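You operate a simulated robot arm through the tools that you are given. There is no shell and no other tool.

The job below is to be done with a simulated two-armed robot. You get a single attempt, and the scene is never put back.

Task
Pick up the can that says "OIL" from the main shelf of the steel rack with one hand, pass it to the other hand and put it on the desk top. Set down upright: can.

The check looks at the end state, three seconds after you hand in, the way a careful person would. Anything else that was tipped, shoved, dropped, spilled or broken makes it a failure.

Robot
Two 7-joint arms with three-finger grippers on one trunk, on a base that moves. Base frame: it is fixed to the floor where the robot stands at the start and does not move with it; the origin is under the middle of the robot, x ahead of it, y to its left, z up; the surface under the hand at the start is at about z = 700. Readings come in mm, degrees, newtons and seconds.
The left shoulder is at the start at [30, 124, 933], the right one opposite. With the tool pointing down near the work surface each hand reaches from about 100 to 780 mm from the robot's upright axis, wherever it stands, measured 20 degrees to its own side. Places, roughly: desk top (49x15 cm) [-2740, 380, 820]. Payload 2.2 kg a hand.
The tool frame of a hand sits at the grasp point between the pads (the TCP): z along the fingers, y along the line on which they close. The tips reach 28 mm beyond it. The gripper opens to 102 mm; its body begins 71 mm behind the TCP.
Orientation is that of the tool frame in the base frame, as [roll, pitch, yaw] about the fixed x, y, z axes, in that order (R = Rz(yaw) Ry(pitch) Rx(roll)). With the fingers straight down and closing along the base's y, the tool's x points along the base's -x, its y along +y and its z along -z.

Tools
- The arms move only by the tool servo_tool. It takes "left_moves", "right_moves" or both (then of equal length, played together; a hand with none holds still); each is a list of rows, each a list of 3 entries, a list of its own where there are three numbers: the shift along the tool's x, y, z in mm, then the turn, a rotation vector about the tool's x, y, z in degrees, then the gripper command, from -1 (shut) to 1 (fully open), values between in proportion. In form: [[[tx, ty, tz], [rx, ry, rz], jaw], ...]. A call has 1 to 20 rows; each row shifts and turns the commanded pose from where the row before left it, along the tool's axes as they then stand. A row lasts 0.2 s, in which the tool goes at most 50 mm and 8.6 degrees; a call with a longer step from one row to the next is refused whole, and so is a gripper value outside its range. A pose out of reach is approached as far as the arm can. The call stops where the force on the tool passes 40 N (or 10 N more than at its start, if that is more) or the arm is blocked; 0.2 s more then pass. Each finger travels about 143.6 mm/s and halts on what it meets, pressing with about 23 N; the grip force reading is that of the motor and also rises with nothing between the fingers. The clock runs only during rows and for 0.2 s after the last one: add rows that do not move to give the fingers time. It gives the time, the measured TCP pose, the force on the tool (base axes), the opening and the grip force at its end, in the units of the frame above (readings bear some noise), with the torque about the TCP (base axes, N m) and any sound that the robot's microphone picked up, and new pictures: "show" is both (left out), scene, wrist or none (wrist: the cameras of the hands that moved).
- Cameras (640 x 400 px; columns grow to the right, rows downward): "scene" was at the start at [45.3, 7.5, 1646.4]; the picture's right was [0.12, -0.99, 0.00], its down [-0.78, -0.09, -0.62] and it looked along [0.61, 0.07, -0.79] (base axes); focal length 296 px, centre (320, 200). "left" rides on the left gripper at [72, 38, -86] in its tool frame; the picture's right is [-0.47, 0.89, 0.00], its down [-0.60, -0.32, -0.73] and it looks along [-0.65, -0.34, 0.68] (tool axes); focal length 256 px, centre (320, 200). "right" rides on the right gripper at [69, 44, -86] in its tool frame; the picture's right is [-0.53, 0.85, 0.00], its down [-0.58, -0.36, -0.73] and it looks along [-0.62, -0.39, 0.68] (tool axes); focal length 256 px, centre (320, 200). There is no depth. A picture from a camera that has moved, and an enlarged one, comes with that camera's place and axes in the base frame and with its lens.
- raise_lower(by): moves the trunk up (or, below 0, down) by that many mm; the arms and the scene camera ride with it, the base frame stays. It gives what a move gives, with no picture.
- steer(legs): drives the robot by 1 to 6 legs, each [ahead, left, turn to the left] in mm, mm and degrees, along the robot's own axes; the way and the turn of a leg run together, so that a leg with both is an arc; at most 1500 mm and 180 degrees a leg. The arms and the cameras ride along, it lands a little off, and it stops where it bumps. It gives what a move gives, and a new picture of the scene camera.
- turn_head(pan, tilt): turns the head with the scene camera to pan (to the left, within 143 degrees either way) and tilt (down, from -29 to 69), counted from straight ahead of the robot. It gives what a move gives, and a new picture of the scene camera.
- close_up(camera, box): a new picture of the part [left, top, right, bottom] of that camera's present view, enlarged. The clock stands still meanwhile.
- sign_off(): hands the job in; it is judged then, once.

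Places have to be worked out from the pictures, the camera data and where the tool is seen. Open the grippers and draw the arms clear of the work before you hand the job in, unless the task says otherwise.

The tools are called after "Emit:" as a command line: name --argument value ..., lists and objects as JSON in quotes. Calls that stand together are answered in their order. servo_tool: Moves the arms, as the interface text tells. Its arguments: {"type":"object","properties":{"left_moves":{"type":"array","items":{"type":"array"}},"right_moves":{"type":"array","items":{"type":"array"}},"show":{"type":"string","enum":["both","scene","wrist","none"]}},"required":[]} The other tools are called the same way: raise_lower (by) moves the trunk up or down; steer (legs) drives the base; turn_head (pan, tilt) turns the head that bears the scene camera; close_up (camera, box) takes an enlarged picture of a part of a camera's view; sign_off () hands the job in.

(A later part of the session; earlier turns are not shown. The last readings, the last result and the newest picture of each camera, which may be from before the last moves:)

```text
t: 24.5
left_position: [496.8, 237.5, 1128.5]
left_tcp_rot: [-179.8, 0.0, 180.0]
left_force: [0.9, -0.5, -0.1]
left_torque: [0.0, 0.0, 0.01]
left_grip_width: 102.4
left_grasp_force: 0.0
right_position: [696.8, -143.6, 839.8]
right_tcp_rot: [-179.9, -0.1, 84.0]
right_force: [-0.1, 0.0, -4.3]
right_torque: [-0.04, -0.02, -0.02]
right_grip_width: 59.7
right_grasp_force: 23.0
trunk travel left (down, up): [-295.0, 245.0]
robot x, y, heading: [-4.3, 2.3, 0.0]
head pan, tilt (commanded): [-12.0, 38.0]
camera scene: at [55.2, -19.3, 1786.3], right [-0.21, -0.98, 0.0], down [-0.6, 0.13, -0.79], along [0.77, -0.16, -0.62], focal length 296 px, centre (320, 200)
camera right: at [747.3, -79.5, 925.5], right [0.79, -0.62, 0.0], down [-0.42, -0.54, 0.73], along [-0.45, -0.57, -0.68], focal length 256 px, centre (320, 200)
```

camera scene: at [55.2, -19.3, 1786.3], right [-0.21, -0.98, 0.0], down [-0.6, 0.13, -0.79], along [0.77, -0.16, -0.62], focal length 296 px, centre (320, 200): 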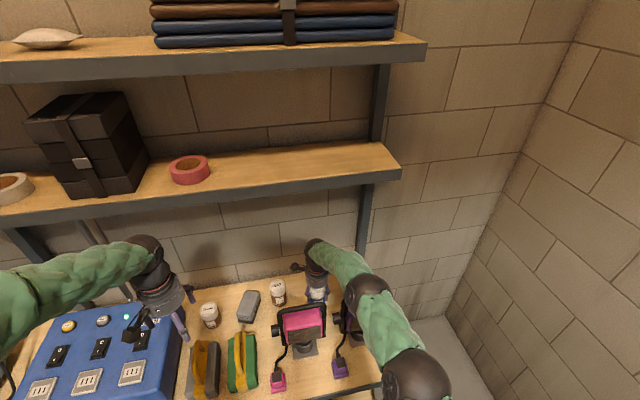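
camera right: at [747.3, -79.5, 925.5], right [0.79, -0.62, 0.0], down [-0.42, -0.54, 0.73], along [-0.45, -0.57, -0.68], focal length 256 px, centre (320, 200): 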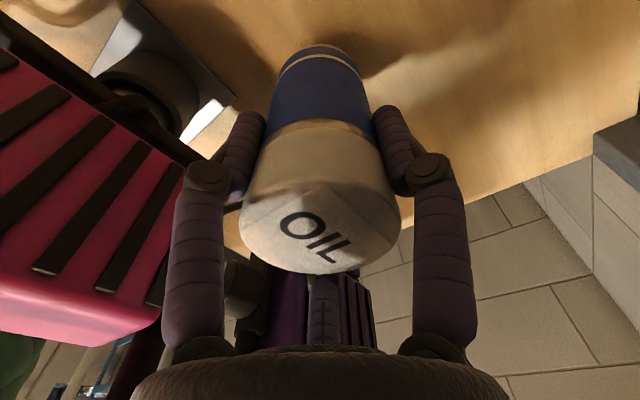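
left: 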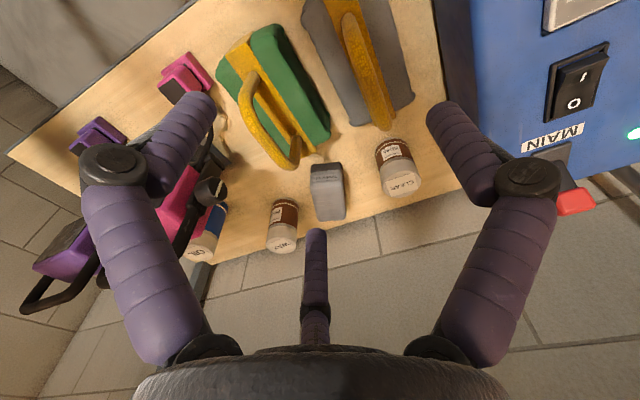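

The can lifts with the hand (about 4.3 N of weight). I lift vertically to TCP z≈985 (can bottom ≈ 885, wrist top ≈ 1260, below the shelf at 1318).

Emit:
servo_tool --right_moves '[[[0, 0, -20], [0, 0, 0], -1], [[0, 0, -25], [0, 0, 0], -1], [[0, 0, -25], [0, 0, 0], -1], [[0, 0, -25], [0, 0, 0], -1], [[0, 0, -25], [0, 0, 0], -1], [[0, 0, -20], [0, 0, 0], -1]]' --show "both"

Emit:
close_up --camera "scene" --box '[210, 160, 450, 320]'

```text
t: 25.9
left_position: [497.6, 237.8, 1128.8]
left_tcp_rot: [-179.9, -0.1, -179.9]
left_force: [-0.3, 0.7, -0.6]
left_torque: [-0.02, 0.01, 0.0]
left_grip_width: 101.9
left_grasp_force: 0.0
right_position: [698.3, -143.9, 978.3]
right_tcp_rot: [-179.9, 0.0, 83.9]
right_force: [-0.3, 0.0, -3.7]
right_torque: [0.05, -0.02, -0.03]
right_grip_width: 59.8
right_grasp_force: 22.6
trunk travel left (down, up): [-295.0, 245.0]
robot x, y, heading: [-2.2, 1.8, -0.3]
head pan, tilt (commanded): [-12.0, 38.0]
camera scene: at [55.3, -19.2, 1786.3], right [-0.21, -0.98, 0.0], down [-0.6, 0.13, -0.79], along [0.77, -0.16, -0.62], focal length 296 px, centre (320, 200)
camera right: at [747.7, -79.5, 1065.4], right [0.79, -0.62, 0.0], down [-0.42, -0.54, 0.73], along [-0.45, -0.57, -0.68], focal length 256 px, centre (320, 200)
```

scene: 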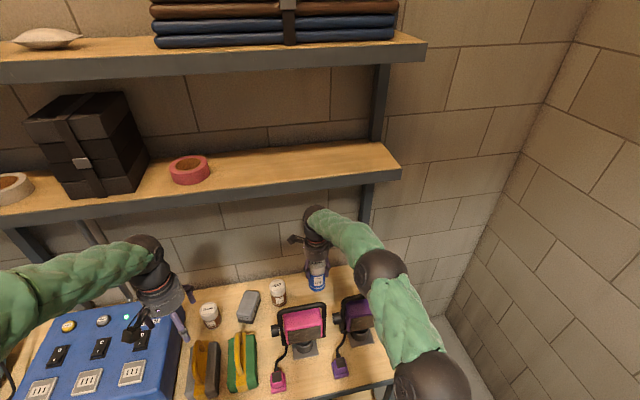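
right: 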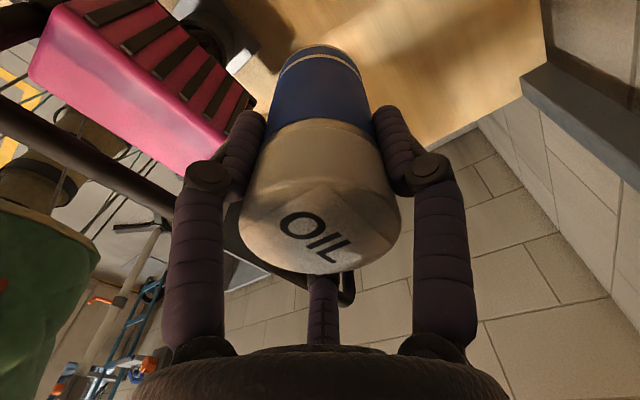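

```text
2.50 times, centred on (330, 240) of scene
camera zoom: at [55.3, -19.2, 1786.3], right [-0.21, -0.98, 0.0], down [-0.6, 0.13, -0.79], along [0.77, -0.16, -0.62], focal length 740 px, centre (295, 100)
```

zoom: 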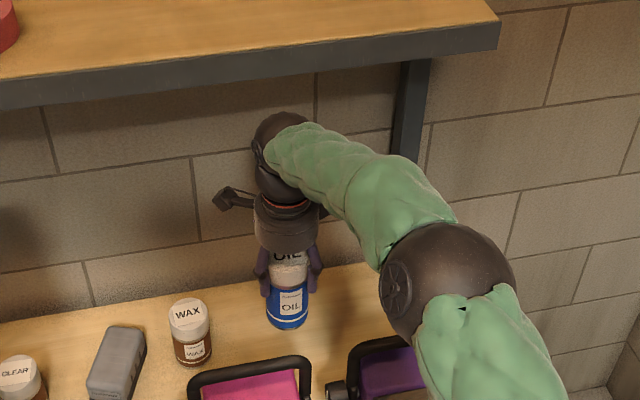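

The can hangs upright with its bottom around 885. Since the shelf blocks a straight pull over the lamp, I carry it left (behind the pink lamp, above WAX) to y≈+100, where only the low brush is in the way.

Emit:
servo_tool --right_moves '[[[30, -4.5, -1], [0, 0, 0], -1], [[40, -6.3, -1], [0, 0, 0], -1], [[40, -6.3, -1], [0, 0, 0], -1], [[40, -6.3, -1], [0, 0, 0], -1], [[40, -6.3, -1], [0, 0, 0], -1], [[40, -6.3, -1], [0, 0, 0], -1], [[12, -2, -1], [0, 0, 0], -1]]' --show "both"

```text
t: 27.5
left_position: [498.0, 238.7, 1128.3]
left_tcp_rot: [180.0, -0.1, 180.0]
left_force: [-0.3, -0.2, 0.7]
left_torque: [0.03, -0.01, -0.02]
left_grip_width: 102.3
left_grasp_force: 0.1
right_position: [685.9, 103.2, 984.2]
right_tcp_rot: [-179.8, 0.0, 84.2]
right_force: [0.6, 0.1, -3.4]
right_torque: [-0.02, 0.01, -0.01]
right_grip_width: 59.6
right_grasp_force: 22.9
trunk travel left (down, up): [-295.0, 245.0]
robot x, y, heading: [-0.6, -0.6, -0.2]
head pan, tilt (commanded): [-12.0, 38.0]
camera scene: at [55.6, -19.3, 1786.3], right [-0.21, -0.98, 0.0], down [-0.6, 0.13, -0.79], along [0.77, -0.16, -0.62], focal length 296 px, centre (320, 200)
camera right: at [735.1, 167.0, 1071.2], right [0.78, -0.62, 0.0], down [-0.42, -0.54, 0.73], along [-0.45, -0.57, -0.68], focal length 256 px, centre (320, 200)
```

scene: 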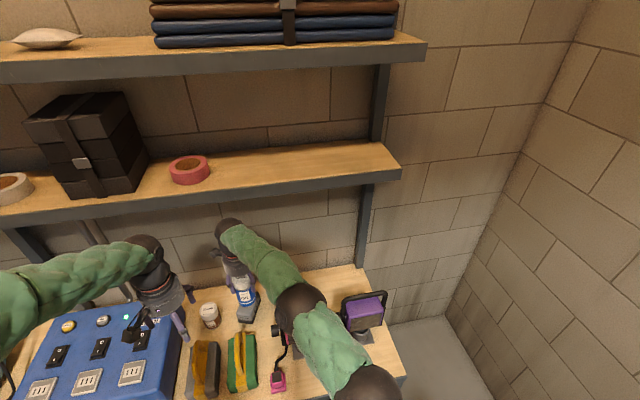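
right: 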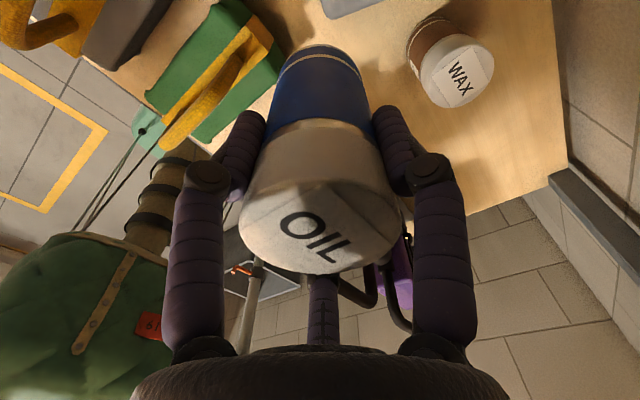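

Clear path. I pull the can back to x≈590 (over the gap between lamp and brush), which brings the wrist out from under the shelf.

Emit:
servo_tool --right_moves '[[[-2.5, -24, 0], [0, 0, 0], -1], [[-2.5, -24, 0], [0, 0, 0], -1], [[-2.5, -24, 0], [0, 0, 0], -1], [[-2.5, -24, 0], [0, 0, 0], -1]]' --show "scene"

Emit:
raise_lower --by 70

Emit:
close_up --camera "scene" --box '[0, 0, 640, 400]'

```text
t: 28.5
left_position: [497.8, 237.6, 1128.8]
left_tcp_rot: [-180.0, 0.0, -180.0]
left_force: [-1.0, -0.5, 0.1]
left_torque: [-0.01, -0.01, 0.0]
left_grip_width: 102.0
left_grasp_force: 0.1
right_position: [587.8, 99.9, 984.9]
right_tcp_rot: [179.9, 0.0, 84.0]
right_force: [-0.5, -0.7, -3.7]
right_torque: [-0.01, -0.01, -0.04]
right_grip_width: 59.5
right_grasp_force: 22.9
trunk travel left (down, up): [-295.0, 245.0]
robot x, y, heading: [0.5, 0.4, 0.1]
head pan, tilt (commanded): [-12.0, 38.0]
camera scene: at [54.6, -19.3, 1786.3], right [-0.21, -0.98, 0.0], down [-0.6, 0.13, -0.79], along [0.77, -0.16, -0.62], focal length 296 px, centre (320, 200)
```

scene: 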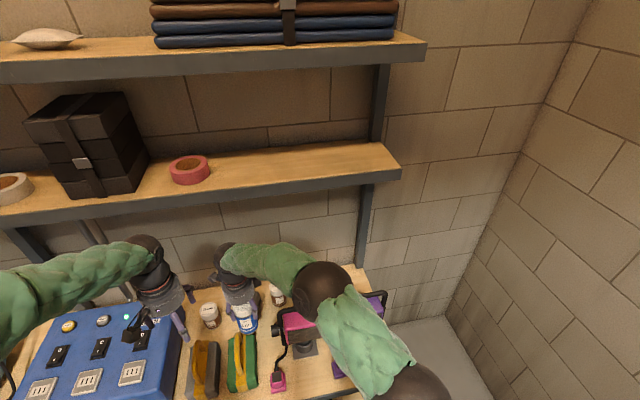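

```text
t: 29.6
left_position: [496.6, 237.9, 1198.2]
left_tcp_rot: [-179.9, 0.0, -180.0]
left_force: [-0.2, -0.2, -0.4]
left_torque: [0.0, 0.03, -0.02]
left_grip_width: 101.8
left_grasp_force: 0.0
right_position: [588.8, 99.8, 1054.4]
right_tcp_rot: [-179.9, -0.1, 83.9]
right_force: [0.2, -0.3, -3.5]
right_torque: [-0.01, 0.03, 0.0]
right_grip_width: 59.7
right_grasp_force: 23.3
trunk travel left (down, up): [-365.0, 175.0]
robot x, y, heading: [1.3, -2.6, 0.3]
head pan, tilt (commanded): [-12.0, 38.0]
```

```text
1.00 times, centred on (320, 200) of scene (not enlarged: the box is as wide or as high as the picture)
camera zoom: at [56.1, -18.9, 1856.1], right [-0.21, -0.98, 0.0], down [-0.6, 0.13, -0.79], along [0.77, -0.16, -0.62], focal length 296 px, centre (320, 200)
```

zoom: 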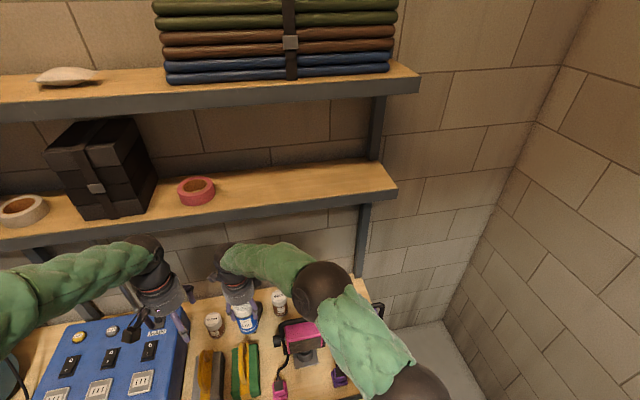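

The can is at TCP (589, 100, 1054), its bottom above all handles. Before reversing I look at the floor behind the robot.

Emit:
turn_head --pan 143 --tilt 50

Emit:
turn_head --pan -143 --tilt 50

```text
t: 32.0
left_position: [497.9, 238.4, 1197.5]
left_tcp_rot: [-179.9, -0.1, -180.0]
left_force: [0.1, -0.9, 0.2]
left_torque: [0.01, -0.02, -0.01]
left_grip_width: 102.0
left_grasp_force: 0.0
right_position: [589.2, 100.4, 1055.1]
right_tcp_rot: [180.0, 0.0, 84.0]
right_force: [0.4, 0.2, -2.2]
right_torque: [-0.01, 0.02, 0.03]
right_grip_width: 59.5
right_grasp_force: 22.6
trunk travel left (down, up): [-365.0, 175.0]
robot x, y, heading: [-0.3, -0.9, -0.1]
head pan, tilt (commanded): [143.0, 50.0]
camera scene: at [-90.3, 45.3, 1839.1], right [0.6, 0.8, 0.0], down [0.61, -0.46, -0.64], along [-0.51, 0.39, -0.77], focal length 296 px, centre (320, 200)
```

scene: 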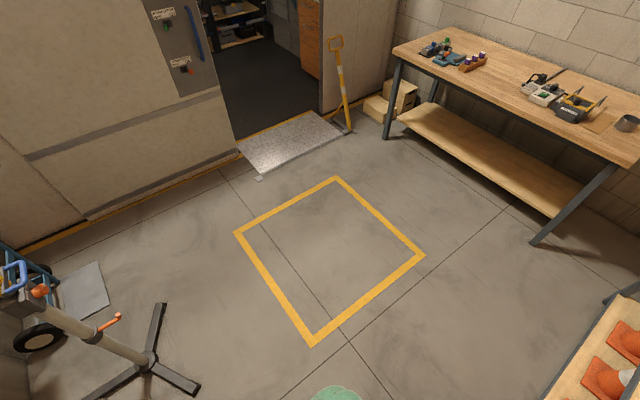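

```text
t: 36.0
left_position: [497.2, 237.4, 1198.8]
left_tcp_rot: [-180.0, -0.1, -180.0]
left_force: [1.2, 0.1, 0.2]
left_torque: [0.0, -0.04, -0.04]
left_grip_width: 101.8
left_grasp_force: 0.1
right_position: [588.0, 100.7, 1054.9]
right_tcp_rot: [-179.9, 0.1, 84.0]
right_force: [-0.3, -0.2, -3.5]
right_torque: [0.0, -0.02, 0.01]
right_grip_width: 59.5
right_grasp_force: 22.5
trunk travel left (down, up): [-365.0, 175.0]
robot x, y, heading: [-3.4, 0.9, 0.0]
head pan, tilt (commanded): [-143.0, 50.0]
camera scene: at [-90.3, -47.5, 1839.2], right [-0.6, 0.8, 0.0], down [0.61, 0.46, -0.64], along [-0.51, -0.39, -0.77], focal length 296 px, centre (320, 200)
```

scene: 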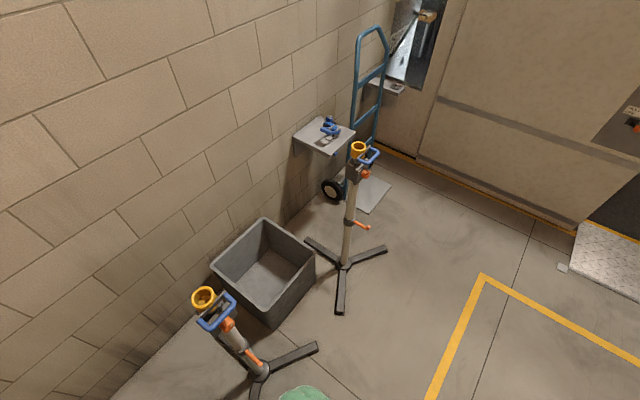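

The floor behind is free: a yellow-marked square spans about x -1450…-480, y 280…1240, with tripod stands to the right (y ≈ -330 and less). I reverse 450 mm straight, then go diagonally to the middle of the open square.

Emit:
steer --legs '[[-450, 0, 0]]'

```text
t: 38.7
left_position: [42.9, 240.1, 1199.7]
left_tcp_rot: [-179.9, 0.0, -179.6]
left_force: [-1.1, -0.6, 0.1]
left_torque: [0.0, -0.03, -0.01]
left_grip_width: 102.0
left_grasp_force: 0.1
right_position: [136.6, 103.0, 1055.2]
right_tcp_rot: [180.0, 0.0, 84.4]
right_force: [-1.4, 0.2, -3.5]
right_torque: [0.01, -0.01, -0.02]
right_grip_width: 59.4
right_grasp_force: 23.2
trunk travel left (down, up): [-365.0, 175.0]
robot x, y, heading: [-452.6, 0.1, 0.4]
head pan, tilt (commanded): [-143.0, 50.0]
camera scene: at [-541.8, -49.8, 1839.1], right [-0.61, 0.79, 0.0], down [0.61, 0.47, -0.64], along [-0.51, -0.39, -0.77], focal length 296 px, centre (320, 200)
```

scene: 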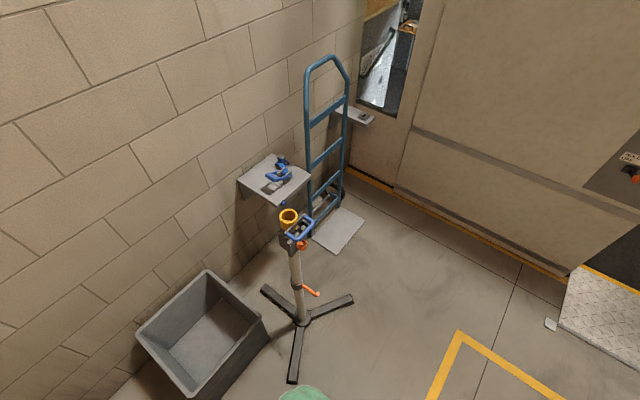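

Reversed cleanly, hands are clear of the bench. Now diagonally to about (-950, 750) in the open area, then I'll look ahead at the bench to confirm nothing was disturbed.

Emit:
steer --legs '[[-500, 750, 0]]'

Emit:
turn_head --pan -20 --tilt 30

```text
t: 43.4
left_position: [-461.0, 995.6, 1198.9]
left_tcp_rot: [-179.9, 0.0, -179.1]
left_force: [0.5, -0.1, 0.4]
left_torque: [-0.03, 0.0, -0.03]
left_grip_width: 101.8
left_grasp_force: 0.0
right_position: [-367.2, 859.6, 1054.4]
right_tcp_rot: [-180.0, 0.0, 84.9]
right_force: [-0.4, -0.1, -3.6]
right_torque: [0.01, 0.03, -0.01]
right_grip_width: 59.8
right_grasp_force: 22.9
trunk travel left (down, up): [-365.0, 175.0]
robot x, y, heading: [-954.7, 754.5, 0.9]
head pan, tilt (commanded): [-143.0, 50.0]
camera scene: at [-1044.7, 701.7, 1839.2], right [-0.61, 0.79, 0.0], down [0.6, 0.47, -0.64], along [-0.51, -0.4, -0.77], focal length 296 px, centre (320, 200)
```

scene: 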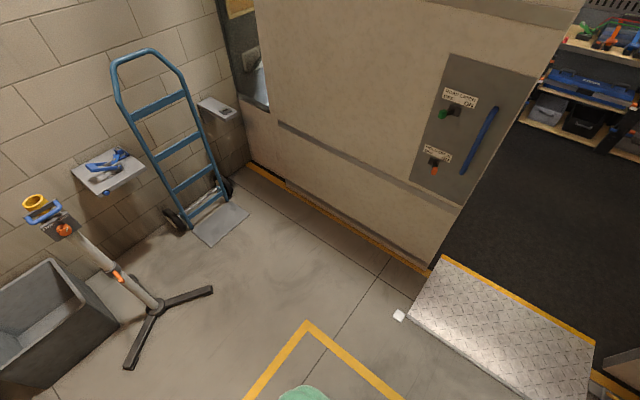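

```text
t: 45.5
left_position: [-460.6, 996.2, 1198.6]
left_tcp_rot: [-179.9, 0.0, -179.1]
left_force: [0.0, 0.5, 0.4]
left_torque: [0.0, -0.01, 0.0]
left_grip_width: 102.2
left_grasp_force: 0.0
right_position: [-368.9, 860.1, 1054.6]
right_tcp_rot: [-179.9, -0.1, 84.9]
right_force: [-0.9, 0.1, -3.5]
right_torque: [-0.02, 0.0, 0.01]
right_grip_width: 59.7
right_grasp_force: 23.3
trunk travel left (down, up): [-365.0, 175.0]
robot x, y, heading: [-952.8, 750.3, 0.9]
head pan, tilt (commanded): [-20.0, 30.0]
camera scene: at [-898.2, 719.0, 1868.6], right [-0.33, -0.94, 0.0], down [-0.47, 0.16, -0.87], along [0.82, -0.28, -0.5], focal length 296 px, centre (320, 200)
```

scene: 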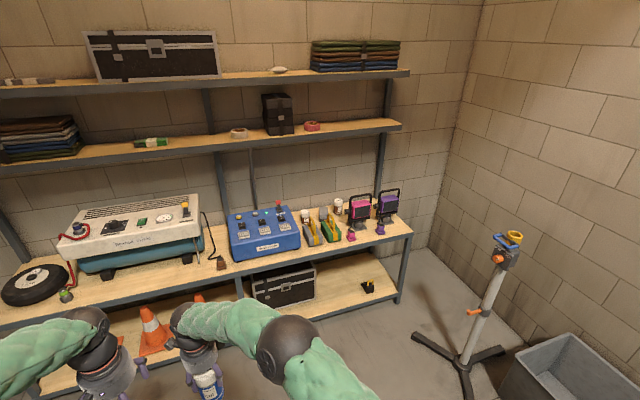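

The bench looks undisturbed. I now look down at both hands to study finger arrangement for the hand-over.

Emit:
turn_head --pan 15 --tilt 55

Emit:
close_up --camera "scene" --box '[160, 60, 480, 260]'

```text
t: 46.5
left_position: [-461.1, 996.1, 1198.7]
left_tcp_rot: [-179.9, 0.0, -179.1]
left_force: [0.1, -0.2, 0.6]
left_torque: [0.01, 0.0, 0.01]
left_grip_width: 101.9
left_grasp_force: 0.1
right_position: [-366.9, 859.7, 1055.3]
right_tcp_rot: [-179.8, 0.0, 85.0]
right_force: [0.3, -0.6, -3.7]
right_torque: [-0.01, -0.04, 0.03]
right_grip_width: 59.8
right_grasp_force: 23.0
trunk travel left (down, up): [-365.0, 175.0]
robot x, y, heading: [-952.8, 753.0, 0.8]
head pan, tilt (commanded): [15.0, 55.0]
camera scene: at [-914.3, 768.3, 1832.6], right [0.27, -0.96, 0.0], down [-0.79, -0.22, -0.57], along [0.55, 0.16, -0.82], focal length 296 px, centre (320, 200)
```

scene: 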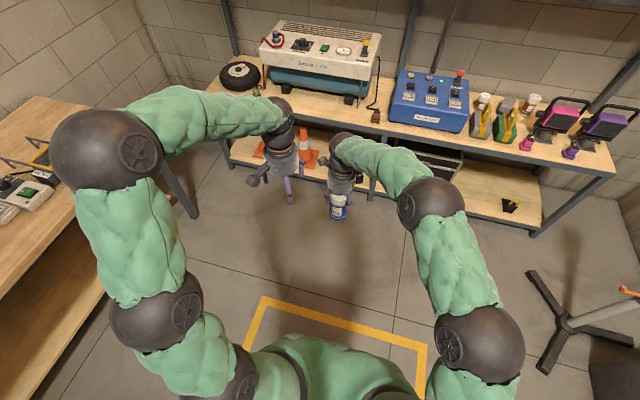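

```text
2.00 times, centred on (320, 160) of scene
camera zoom: at [-914.3, 768.3, 1832.6], right [0.27, -0.96, 0.0], down [-0.79, -0.22, -0.57], along [0.55, 0.16, -0.82], focal length 592 px, centre (320, 280)
```

zoom: 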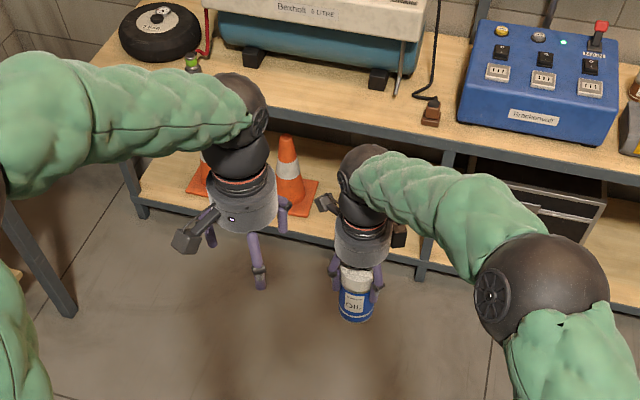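

The fingers close radially like a three-jaw chuck. Plan: left hand comes in horizontally from the left with its thumb above the lid (between two right fingers) and its other two fingers on the lower body. First I move the can to the middle-right of the robot and turn the right hand so that a finger gap faces left.

Emit:
servo_tool --right_moves '[[[-25, -15.5, 0], [0, 0, 0], -1], [[-25, -15.5, 0], [0, 0, 0], -1], [[-25, -15.5, 0], [0, 0, 0], -1], [[-25, -15.5, 0], [0, 0, 0], -1], [[-25, -15.5, 0], [0, 0, 0], -1], [[-25, -15.5, 0], [0, 0, 0], -1], [[0, 0, 0], [0, 0, 7.7], -1], [[0, 0, 0], [0, 0, 7.7], -1], [[0, 0, 0], [0, 0, 7.7], -1], [[0, 0, 0], [0, 0, 7.7], -1], [[0, 0, 0], [0, 0, 7.7], -1], [[0, 0, 0], [0, 0, 7.7], -1], [[0, 0, 0], [0, 0, 7.7], -1], [[0, 0, 0], [0, 0, 7.7], -1], [[0, 0, 0], [0, 0, 7.7], -1], [[0, 0, 0], [0, 0, 7.7], -1], [[0, 0, 0], [0, 0, 7.7], -1]]' --show "both"

```text
t: 50.1
left_position: [-461.1, 995.5, 1197.7]
left_tcp_rot: [-179.9, 0.1, -179.1]
left_force: [-0.1, 0.4, -0.1]
left_torque: [-0.01, 0.04, -0.01]
left_grip_width: 102.1
left_grasp_force: 0.1
right_position: [-474.7, 717.4, 1054.6]
right_tcp_rot: [180.0, 0.0, 38.7]
right_force: [-0.3, -0.3, -3.5]
right_torque: [0.0, 0.04, 0.0]
right_grip_width: 59.8
right_grasp_force: 23.1
right hand out of reach, approached as far as the arm can: row 13, 14, 15, 16, 17
trunk travel left (down, up): [-365.0, 175.0]
robot x, y, heading: [-953.0, 751.1, 1.2]
head pan, tilt (commanded): [15.0, 55.0]
camera scene: at [-914.7, 768.2, 1832.6], right [0.27, -0.96, 0.0], down [-0.79, -0.22, -0.57], along [0.55, 0.16, -0.82], focal length 296 px, centre (320, 200)
camera right: at [-393.7, 727.5, 1141.4], right [0.11, -0.99, 0.0], down [-0.68, -0.08, 0.73], along [-0.73, -0.08, -0.68], focal length 256 px, centre (320, 200)
```

scene: 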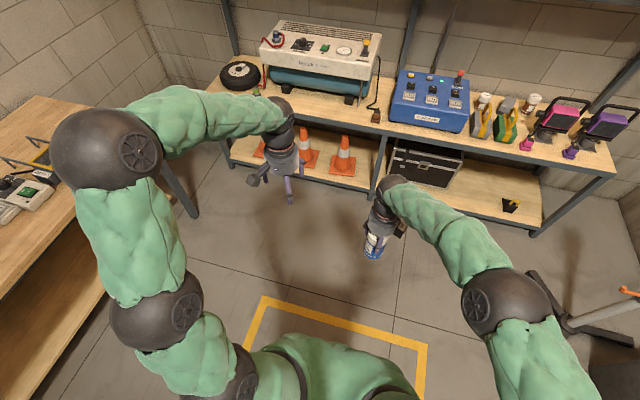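
right: 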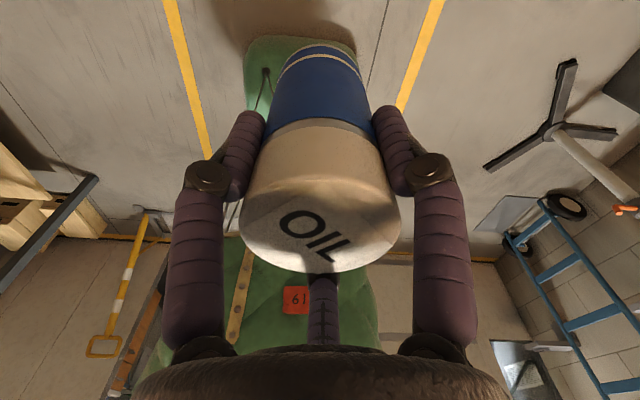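

The right wrist hit its turning limit at yaw ≈ 39°, so I'll turn it back to about yaw 120°, where the gap below its camera faces left. Meanwhile I tilt the left tool from pointing down towards pointing right (rotation about its x).

Emit:
servo_tool --right_moves '[[[0, 0, 0], [0, 0, -8], -1], [[0, 0, 0], [0, 0, -8], -1], [[0, 0, 0], [0, 0, -8], -1], [[0, 0, 0], [0, 0, -8], -1], [[0, 0, 0], [0, 0, -8], -1], [[0, 0, 0], [0, 0, -8], -1], [[0, 0, 0], [0, 0, -8], -1], [[0, 0, 0], [0, 0, -8], -1], [[0, 0, 0], [0, 0, -8], -1], [[0, 0, 0], [0, 0, -8], -1]]' --left_moves '[[[0, 0, 0], [8, 0, 0], 1], [[0, 0, 0], [8, 0, 0], 1], [[0, 0, 0], [8, 0, 0], 1], [[0, 0, 0], [8, 0, 0], 1], [[0, 0, 0], [8, 0, 0], 1], [[0, 0, 0], [8, 0, 0], 1], [[0, 0, 0], [8, 0, 0], 1], [[0, 0, 0], [8, 0, 0], 1], [[0, 0, 0], [8, 0, 0], 1], [[0, 0, 0], [8, 0, 0], 1]]' --show "scene"

```text
t: 52.3
left_position: [-462.7, 995.1, 1199.1]
left_tcp_rot: [-99.7, 0.0, -179.1]
left_force: [-0.1, -0.5, -0.1]
left_torque: [-0.01, 0.02, -0.02]
left_grip_width: 102.0
left_grasp_force: 0.1
right_position: [-473.4, 721.2, 1054.0]
right_tcp_rot: [-179.8, 0.0, 118.7]
right_force: [-0.2, 0.7, -3.4]
right_torque: [-0.02, 0.02, 0.03]
right_grip_width: 59.7
right_grasp_force: 23.2
trunk travel left (down, up): [-365.0, 175.0]
robot x, y, heading: [-952.2, 749.7, 0.8]
head pan, tilt (commanded): [15.0, 55.0]
camera scene: at [-913.6, 769.1, 1832.5], right [0.27, -0.96, 0.0], down [-0.79, -0.23, -0.57], along [0.55, 0.16, -0.82], focal length 296 px, centre (320, 200)
```

scene: 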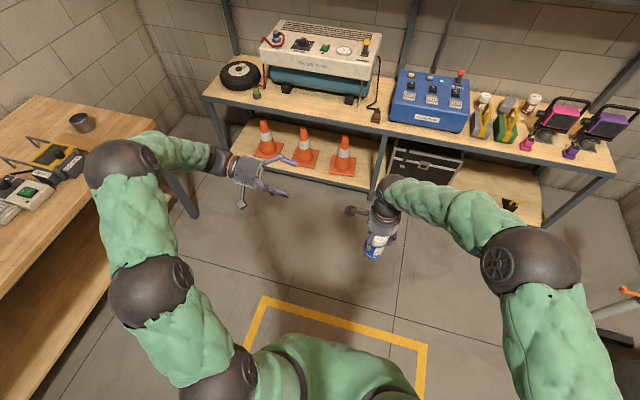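

Right yaw is now 118.7° and the left tool is nearly horizontal. I finish the tilt and roll the left hand by -60° about its own axis so that one finger is on top.

Emit:
servo_tool --left_moves '[[[0, 0, 0], [5, 0, 0], 1], [[0, 0, 0], [4.8, 0, 0], 1], [[0, 0, 0], [0, 0, -8.5], 1], [[0, 0, 0], [0, 0, -8.5], 1], [[0, 0, 0], [0, 0, -8.5], 1], [[0, 0, 0], [0, 0, -8.5], 1], [[0, 0, 0], [0, 0, -8.5], 1], [[0, 0, 0], [0, 0, -8.5], 1], [[0, 0, 0], [0, 0, -8.5], 1]]' --show "both"

Emit:
close_up --camera "scene" --box '[200, 120, 440, 270]'

Emit:
close_up --camera "right" --box '[0, 0, 640, 400]'

```text
t: 54.3
left_position: [-460.6, 995.1, 1198.5]
left_tcp_rot: [-90.1, -59.7, -178.9]
left_force: [-0.2, -0.1, 0.7]
left_torque: [0.02, 0.01, -0.01]
left_grip_width: 102.2
left_grasp_force: 0.0
right_position: [-474.1, 718.2, 1056.0]
right_tcp_rot: [-180.0, -0.1, 118.6]
right_force: [0.5, -0.1, -3.4]
right_torque: [0.0, 0.0, -0.03]
right_grip_width: 59.6
right_grasp_force: 23.0
trunk travel left (down, up): [-365.0, 175.0]
robot x, y, heading: [-953.1, 750.6, 0.8]
head pan, tilt (commanded): [15.0, 55.0]
camera scene: at [-914.5, 768.3, 1832.6], right [0.27, -0.96, 0.0], down [-0.79, -0.22, -0.57], along [0.55, 0.16, -0.82], focal length 296 px, centre (320, 200)
camera left: at [-532.1, 1081.7, 1243.1], right [-0.53, -0.01, -0.85], down [0.57, 0.74, -0.36], along [0.63, -0.67, -0.39], focal length 256 px, centre (320, 200)
```

scene: 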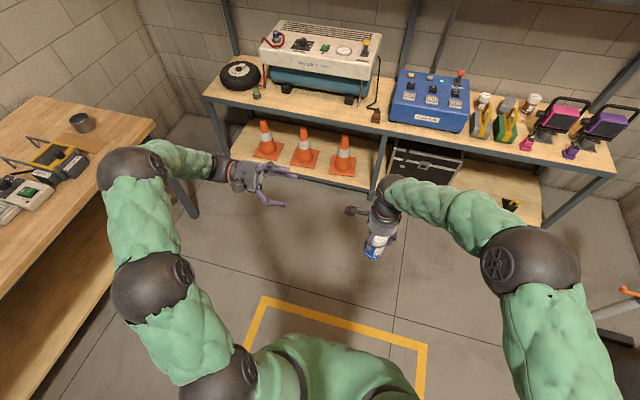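
left: 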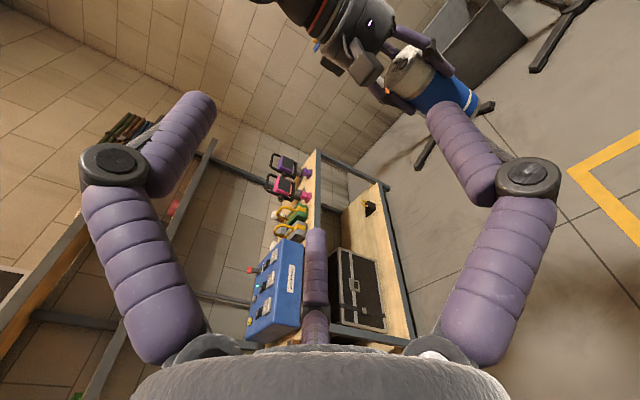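

```text
2.67 times, centred on (320, 195) of scene
camera zoom: at [-914.5, 768.3, 1832.6], right [0.27, -0.96, 0.0], down [-0.79, -0.22, -0.57], along [0.55, 0.16, -0.82], focal length 789 px, centre (320, 213)
```

zoom: 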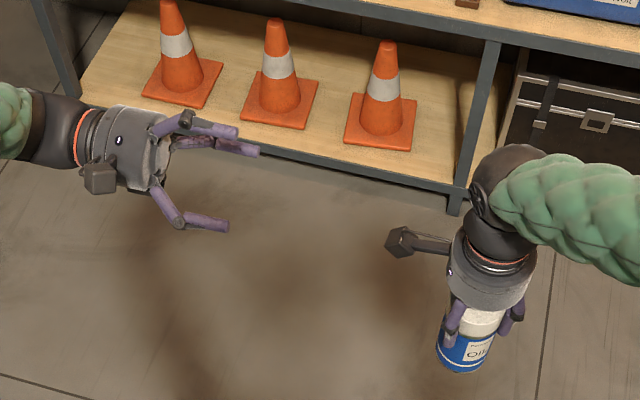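

```text
1.00 times, centred on (320, 200) of right (not enlarged: the box is as wide or as high as the picture)
camera zoom: at [-469.7, 800.2, 1141.6], right [1.0, -0.06, 0.0], down [-0.04, -0.68, 0.73], along [-0.05, -0.73, -0.68], focal length 256 px, centre (320, 200)
```

zoom: 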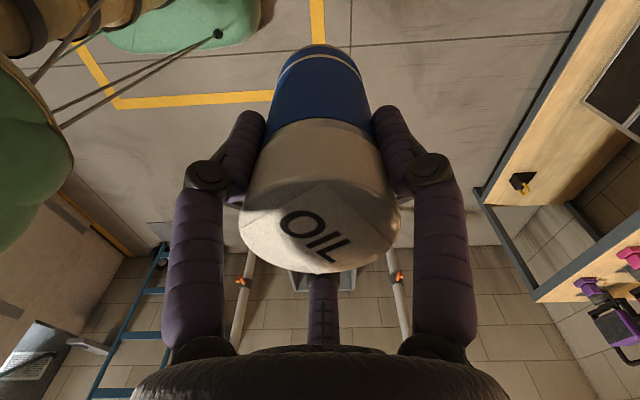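

The geometry looks right: the left hand points at the can with one finger on top. I bring it to a pre-approach pose level with the can: about x -474, y 883, z 1033 (150 mm short of the final position).

Emit:
servo_tool --left_moves '[[[-27.3, 18.9, 22.4], [0, 0, 0], 1], [[-27.3, 18.9, 22.4], [0, 0, 0], 1], [[-27.3, 18.9, 22.4], [0, 0, 0], 1], [[-27.3, 18.9, 22.4], [0, 0, 0], 1], [[-27.3, 18.9, 22.4], [0, 0, 0], 1]]' --show "both"

Emit:
close_up --camera "scene" --box '[260, 150, 440, 270]'

Emit:
close_up --camera "right" --box '[0, 0, 640, 400]'

```text
t: 55.5
left_position: [-470.9, 881.3, 1030.2]
left_tcp_rot: [-90.3, -59.5, -178.8]
left_force: [0.1, -0.3, 0.2]
left_torque: [-0.01, 0.03, -0.03]
left_grip_width: 102.1
left_grasp_force: 0.0
right_position: [-475.2, 718.1, 1055.2]
right_tcp_rot: [-180.0, -0.1, 118.7]
right_force: [0.1, 0.4, -3.3]
right_torque: [0.01, 0.0, -0.02]
right_grip_width: 59.4
right_grasp_force: 23.2
trunk travel left (down, up): [-365.0, 175.0]
robot x, y, heading: [-953.7, 750.3, 0.9]
head pan, tilt (commanded): [15.0, 55.0]
camera scene: at [-913.6, 768.1, 1832.6], right [0.27, -0.96, 0.0], down [-0.79, -0.22, -0.57], along [0.55, 0.16, -0.82], focal length 296 px, centre (320, 200)
camera left: at [-541.6, 968.7, 1075.3], right [-0.53, -0.01, -0.85], down [0.57, 0.74, -0.36], along [0.63, -0.67, -0.39], focal length 256 px, centre (320, 200)
```

scene: 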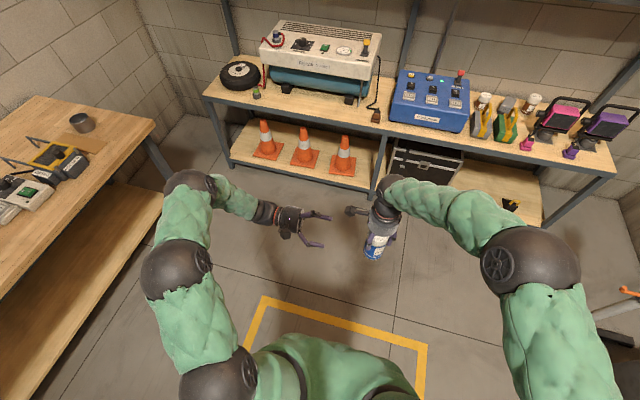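
left: 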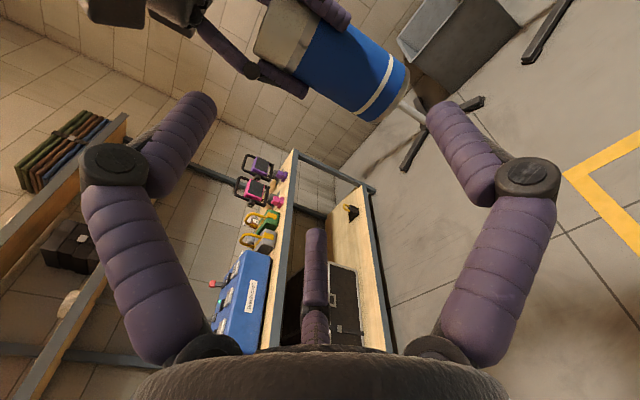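

```text
3.33 times, centred on (350, 210) of scene
camera zoom: at [-913.6, 768.1, 1832.6], right [0.27, -0.96, 0.0], down [-0.79, -0.22, -0.57], along [0.55, 0.16, -0.82], focal length 986 px, centre (220, 167)
```

zoom: 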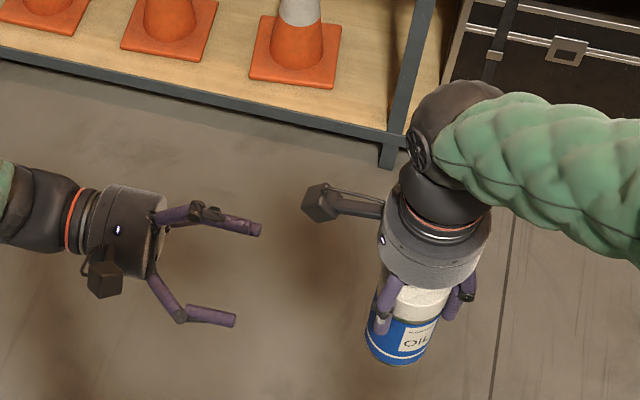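

```text
1.00 times, centred on (320, 200) of right (not enlarged: the box is as wide or as high as the picture)
camera zoom: at [-469.2, 800.1, 1141.3], right [1.0, -0.06, 0.0], down [-0.04, -0.68, 0.73], along [-0.05, -0.73, -0.68], focal length 256 px, centre (320, 200)
```

zoom: 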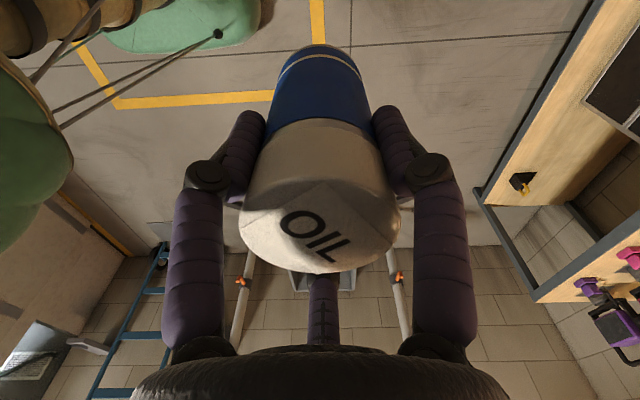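

The can (axis ≈ (-475, 718), bottom ≈ 966, lid top ≈ 1073) is level with the left hand. I advance 90 mm along the tool with a small x correction, leaving the tips ~15 mm short of the can, and check.

Emit:
servo_tool --left_moves '[[[1.5, 2.6, 30], [0, 0, 0], 1], [[1.5, 2.6, 30], [0, 0, 0], 1], [[0, 0, 30], [0, 0, 0], 1]]' --show "both"

Emit:
close_up --camera "scene" --box '[290, 160, 440, 260]'

Emit:
close_up --camera "right" --box '[0, 0, 640, 400]'

```text
t: 56.3
left_position: [-474.9, 793.9, 1033.7]
left_tcp_rot: [-90.4, -59.5, -178.8]
left_force: [-0.2, -0.7, 1.0]
left_torque: [-0.02, -0.01, -0.01]
left_grip_width: 101.7
left_grasp_force: 0.2
right_position: [-475.3, 718.2, 1054.0]
right_tcp_rot: [-179.9, -0.2, 118.7]
right_force: [-0.3, -0.8, -4.0]
right_torque: [0.0, 0.02, 0.0]
right_grip_width: 59.2
right_grasp_force: 23.1
trunk travel left (down, up): [-365.0, 175.0]
robot x, y, heading: [-952.5, 749.7, 0.9]
head pan, tilt (commanded): [15.0, 55.0]
camera scene: at [-914.2, 766.8, 1832.6], right [0.27, -0.96, 0.0], down [-0.79, -0.22, -0.57], along [0.55, 0.16, -0.82], focal length 296 px, centre (320, 200)
camera left: at [-545.4, 879.3, 1077.4], right [-0.53, -0.01, -0.85], down [0.57, 0.74, -0.36], along [0.63, -0.67, -0.39], focal length 256 px, centre (320, 200)
```

scene: 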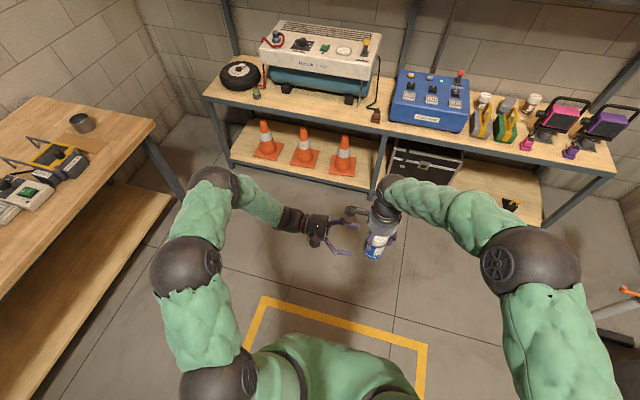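
left: 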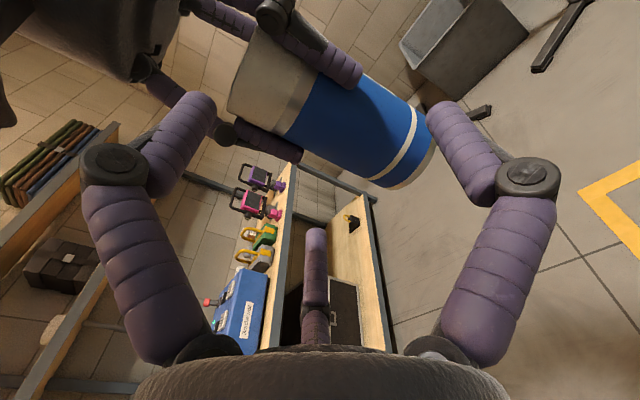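

```text
4.00 times, centred on (365, 210) of scene
camera zoom: at [-914.2, 766.8, 1832.6], right [0.27, -0.96, 0.0], down [-0.79, -0.22, -0.57], along [0.55, 0.16, -0.82], focal length 1183 px, centre (140, 160)
```

zoom: 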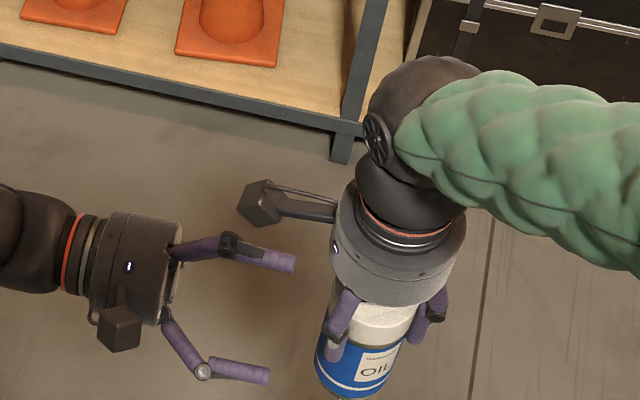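

```text
1.00 times, centred on (320, 200) of right (not enlarged: the box is as wide or as high as the picture)
camera zoom: at [-469.6, 799.3, 1141.6], right [1.0, -0.06, 0.0], down [-0.04, -0.68, 0.73], along [-0.05, -0.73, -0.68], focal length 256 px, centre (320, 200)
```

zoom: 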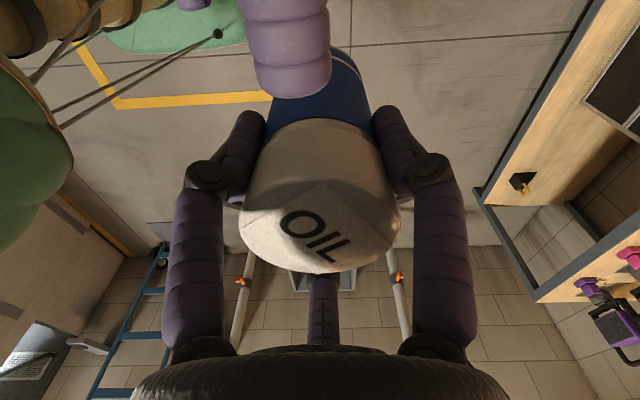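

The right wrist camera shows the left top finger coming in centred just above the lid, and the left camera shows the can between its fingers. I lower the left hand 3 mm and advance the last 60 mm slowly.

Emit:
servo_tool --left_moves '[[[-2.6, 1.5, 15], [0, 0, 0], 1], [[0, 0, 15], [0, 0, 0], 1]]' --show "both"

Emit:
close_up --camera "right" --box '[0, 0, 640, 400]'

```text
t: 56.9
left_position: [-475.0, 764.6, 1030.0]
left_tcp_rot: [-90.3, -59.5, -178.8]
left_force: [0.6, 0.1, -1.3]
left_torque: [-0.01, -0.01, -0.02]
left_grip_width: 102.0
left_grasp_force: 0.1
right_position: [-474.9, 719.8, 1055.1]
right_tcp_rot: [180.0, 0.0, 118.7]
right_force: [-0.1, 0.3, -2.9]
right_torque: [0.02, 0.01, -0.05]
right_grip_width: 59.6
right_grasp_force: 22.8
trunk travel left (down, up): [-365.0, 175.0]
robot x, y, heading: [-950.2, 748.5, 0.7]
head pan, tilt (commanded): [15.0, 55.0]
camera scene: at [-914.5, 768.2, 1832.6], right [0.27, -0.96, 0.0], down [-0.79, -0.22, -0.57], along [0.55, 0.16, -0.82], focal length 296 px, centre (320, 200)
camera left: at [-546.4, 850.7, 1073.1], right [-0.53, -0.01, -0.85], down [0.57, 0.74, -0.36], along [0.63, -0.67, -0.39], focal length 256 px, centre (320, 200)
```

scene: 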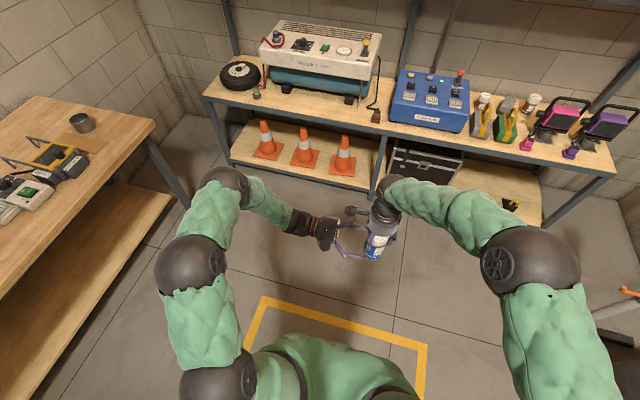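
left: 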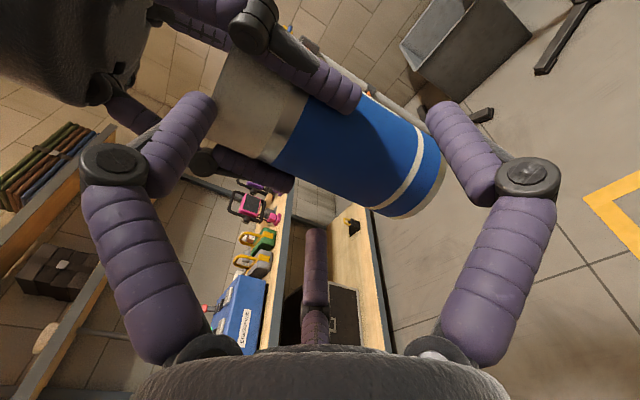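

```text
1.00 times, centred on (320, 200) of right (not enlarged: the box is as wide or as high as the picture)
camera zoom: at [-469.8, 800.1, 1141.6], right [1.0, -0.06, 0.0], down [-0.04, -0.68, 0.73], along [-0.05, -0.73, -0.68], focal length 256 px, centre (320, 200)
```

zoom: 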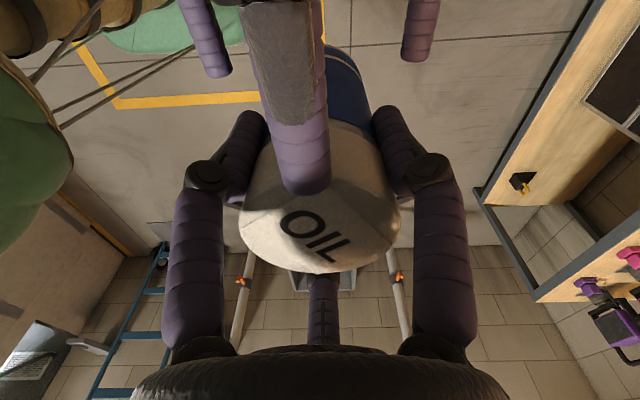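

The top finger is over the lid, between the two right fingers, and the two lower fingers straddle the can symmetrically. I advance the last 31 mm.

Emit:
servo_tool --left_moves '[[[0, 0, 11], [0, 0, 0], 1], [[0, 0, 10], [0, 0, 0], 1], [[0, 0, 10], [0, 0, 0], 1]]' --show "both"

Emit:
close_up --camera "right" --box '[0, 0, 640, 400]'

Emit:
close_up --camera "scene" --box '[290, 170, 440, 270]'

```text
t: 57.3
left_position: [-473.3, 755.9, 1031.6]
left_tcp_rot: [-89.5, -59.1, -179.4]
left_force: [-2.1, 3.4, -0.4]
left_torque: [-0.13, -0.07, -0.01]
left_grip_width: 102.8
left_grasp_force: 0.0
right_position: [-474.2, 713.8, 1052.9]
right_tcp_rot: [-179.7, 0.2, 118.5]
right_force: [0.6, -2.6, -3.4]
right_torque: [0.07, 0.03, -0.03]
right_grip_width: 59.8
right_grasp_force: 23.1
trunk travel left (down, up): [-365.0, 175.0]
robot x, y, heading: [-952.6, 749.9, 1.1]
head pan, tilt (commanded): [15.0, 55.0]
stopped in row 2 (right hand): the force on the tool passed its limit at 47 N (the readings are from after the stop); the commanded pose is now the measured one
camera scene: at [-914.4, 767.8, 1832.6], right [0.27, -0.96, 0.0], down [-0.79, -0.22, -0.57], along [0.55, 0.16, -0.82], focal length 296 px, centre (320, 200)
camera left: at [-544.7, 842.0, 1074.7], right [-0.52, -0.01, -0.85], down [0.57, 0.74, -0.36], along [0.64, -0.67, -0.38], focal length 256 px, centre (320, 200)
```

scene: 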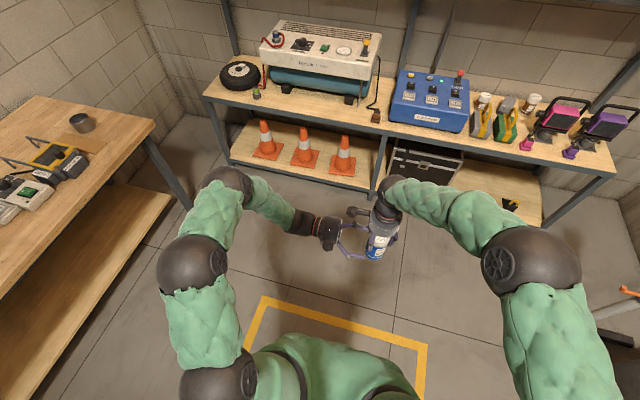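
left: 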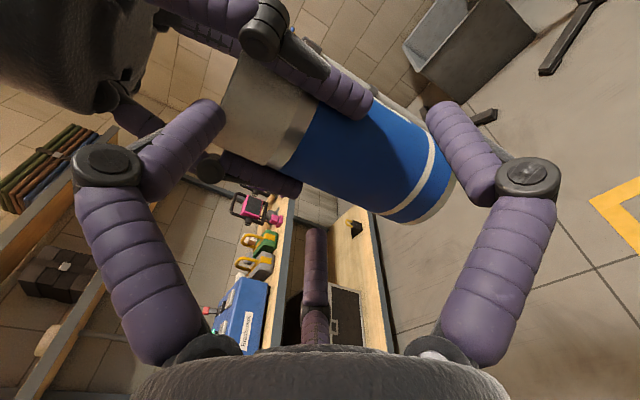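

```text
1.00 times, centred on (320, 200) of right (not enlarged: the box is as wide or as high as the picture)
camera zoom: at [-469.1, 795.9, 1139.2], right [1.0, -0.07, 0.0], down [-0.04, -0.68, 0.74], along [-0.05, -0.73, -0.68], focal length 256 px, centre (320, 200)
```

zoom: 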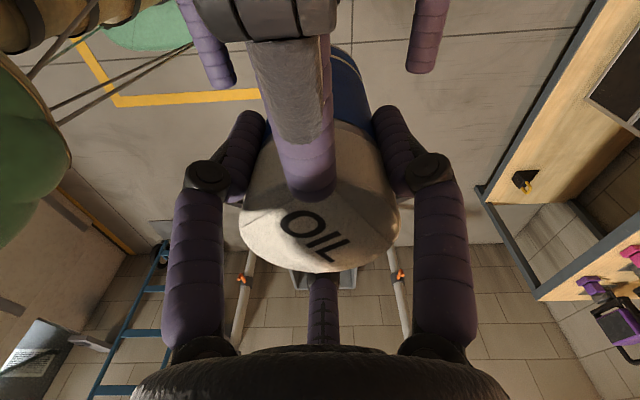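

```text
4.00 times, centred on (365, 220) of scene
camera zoom: at [-914.4, 767.8, 1832.6], right [0.27, -0.96, 0.0], down [-0.79, -0.22, -0.57], along [0.55, 0.16, -0.82], focal length 1183 px, centre (140, 120)
```

zoom: 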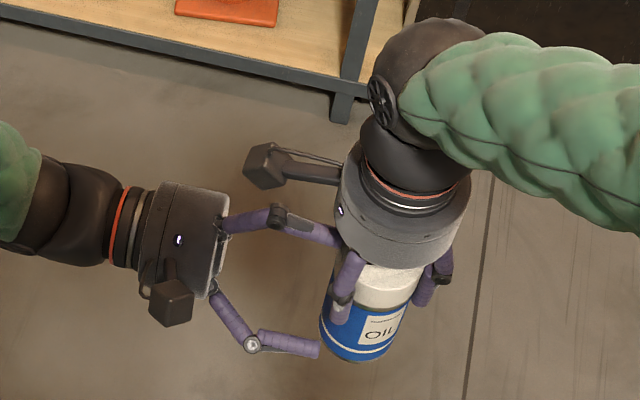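

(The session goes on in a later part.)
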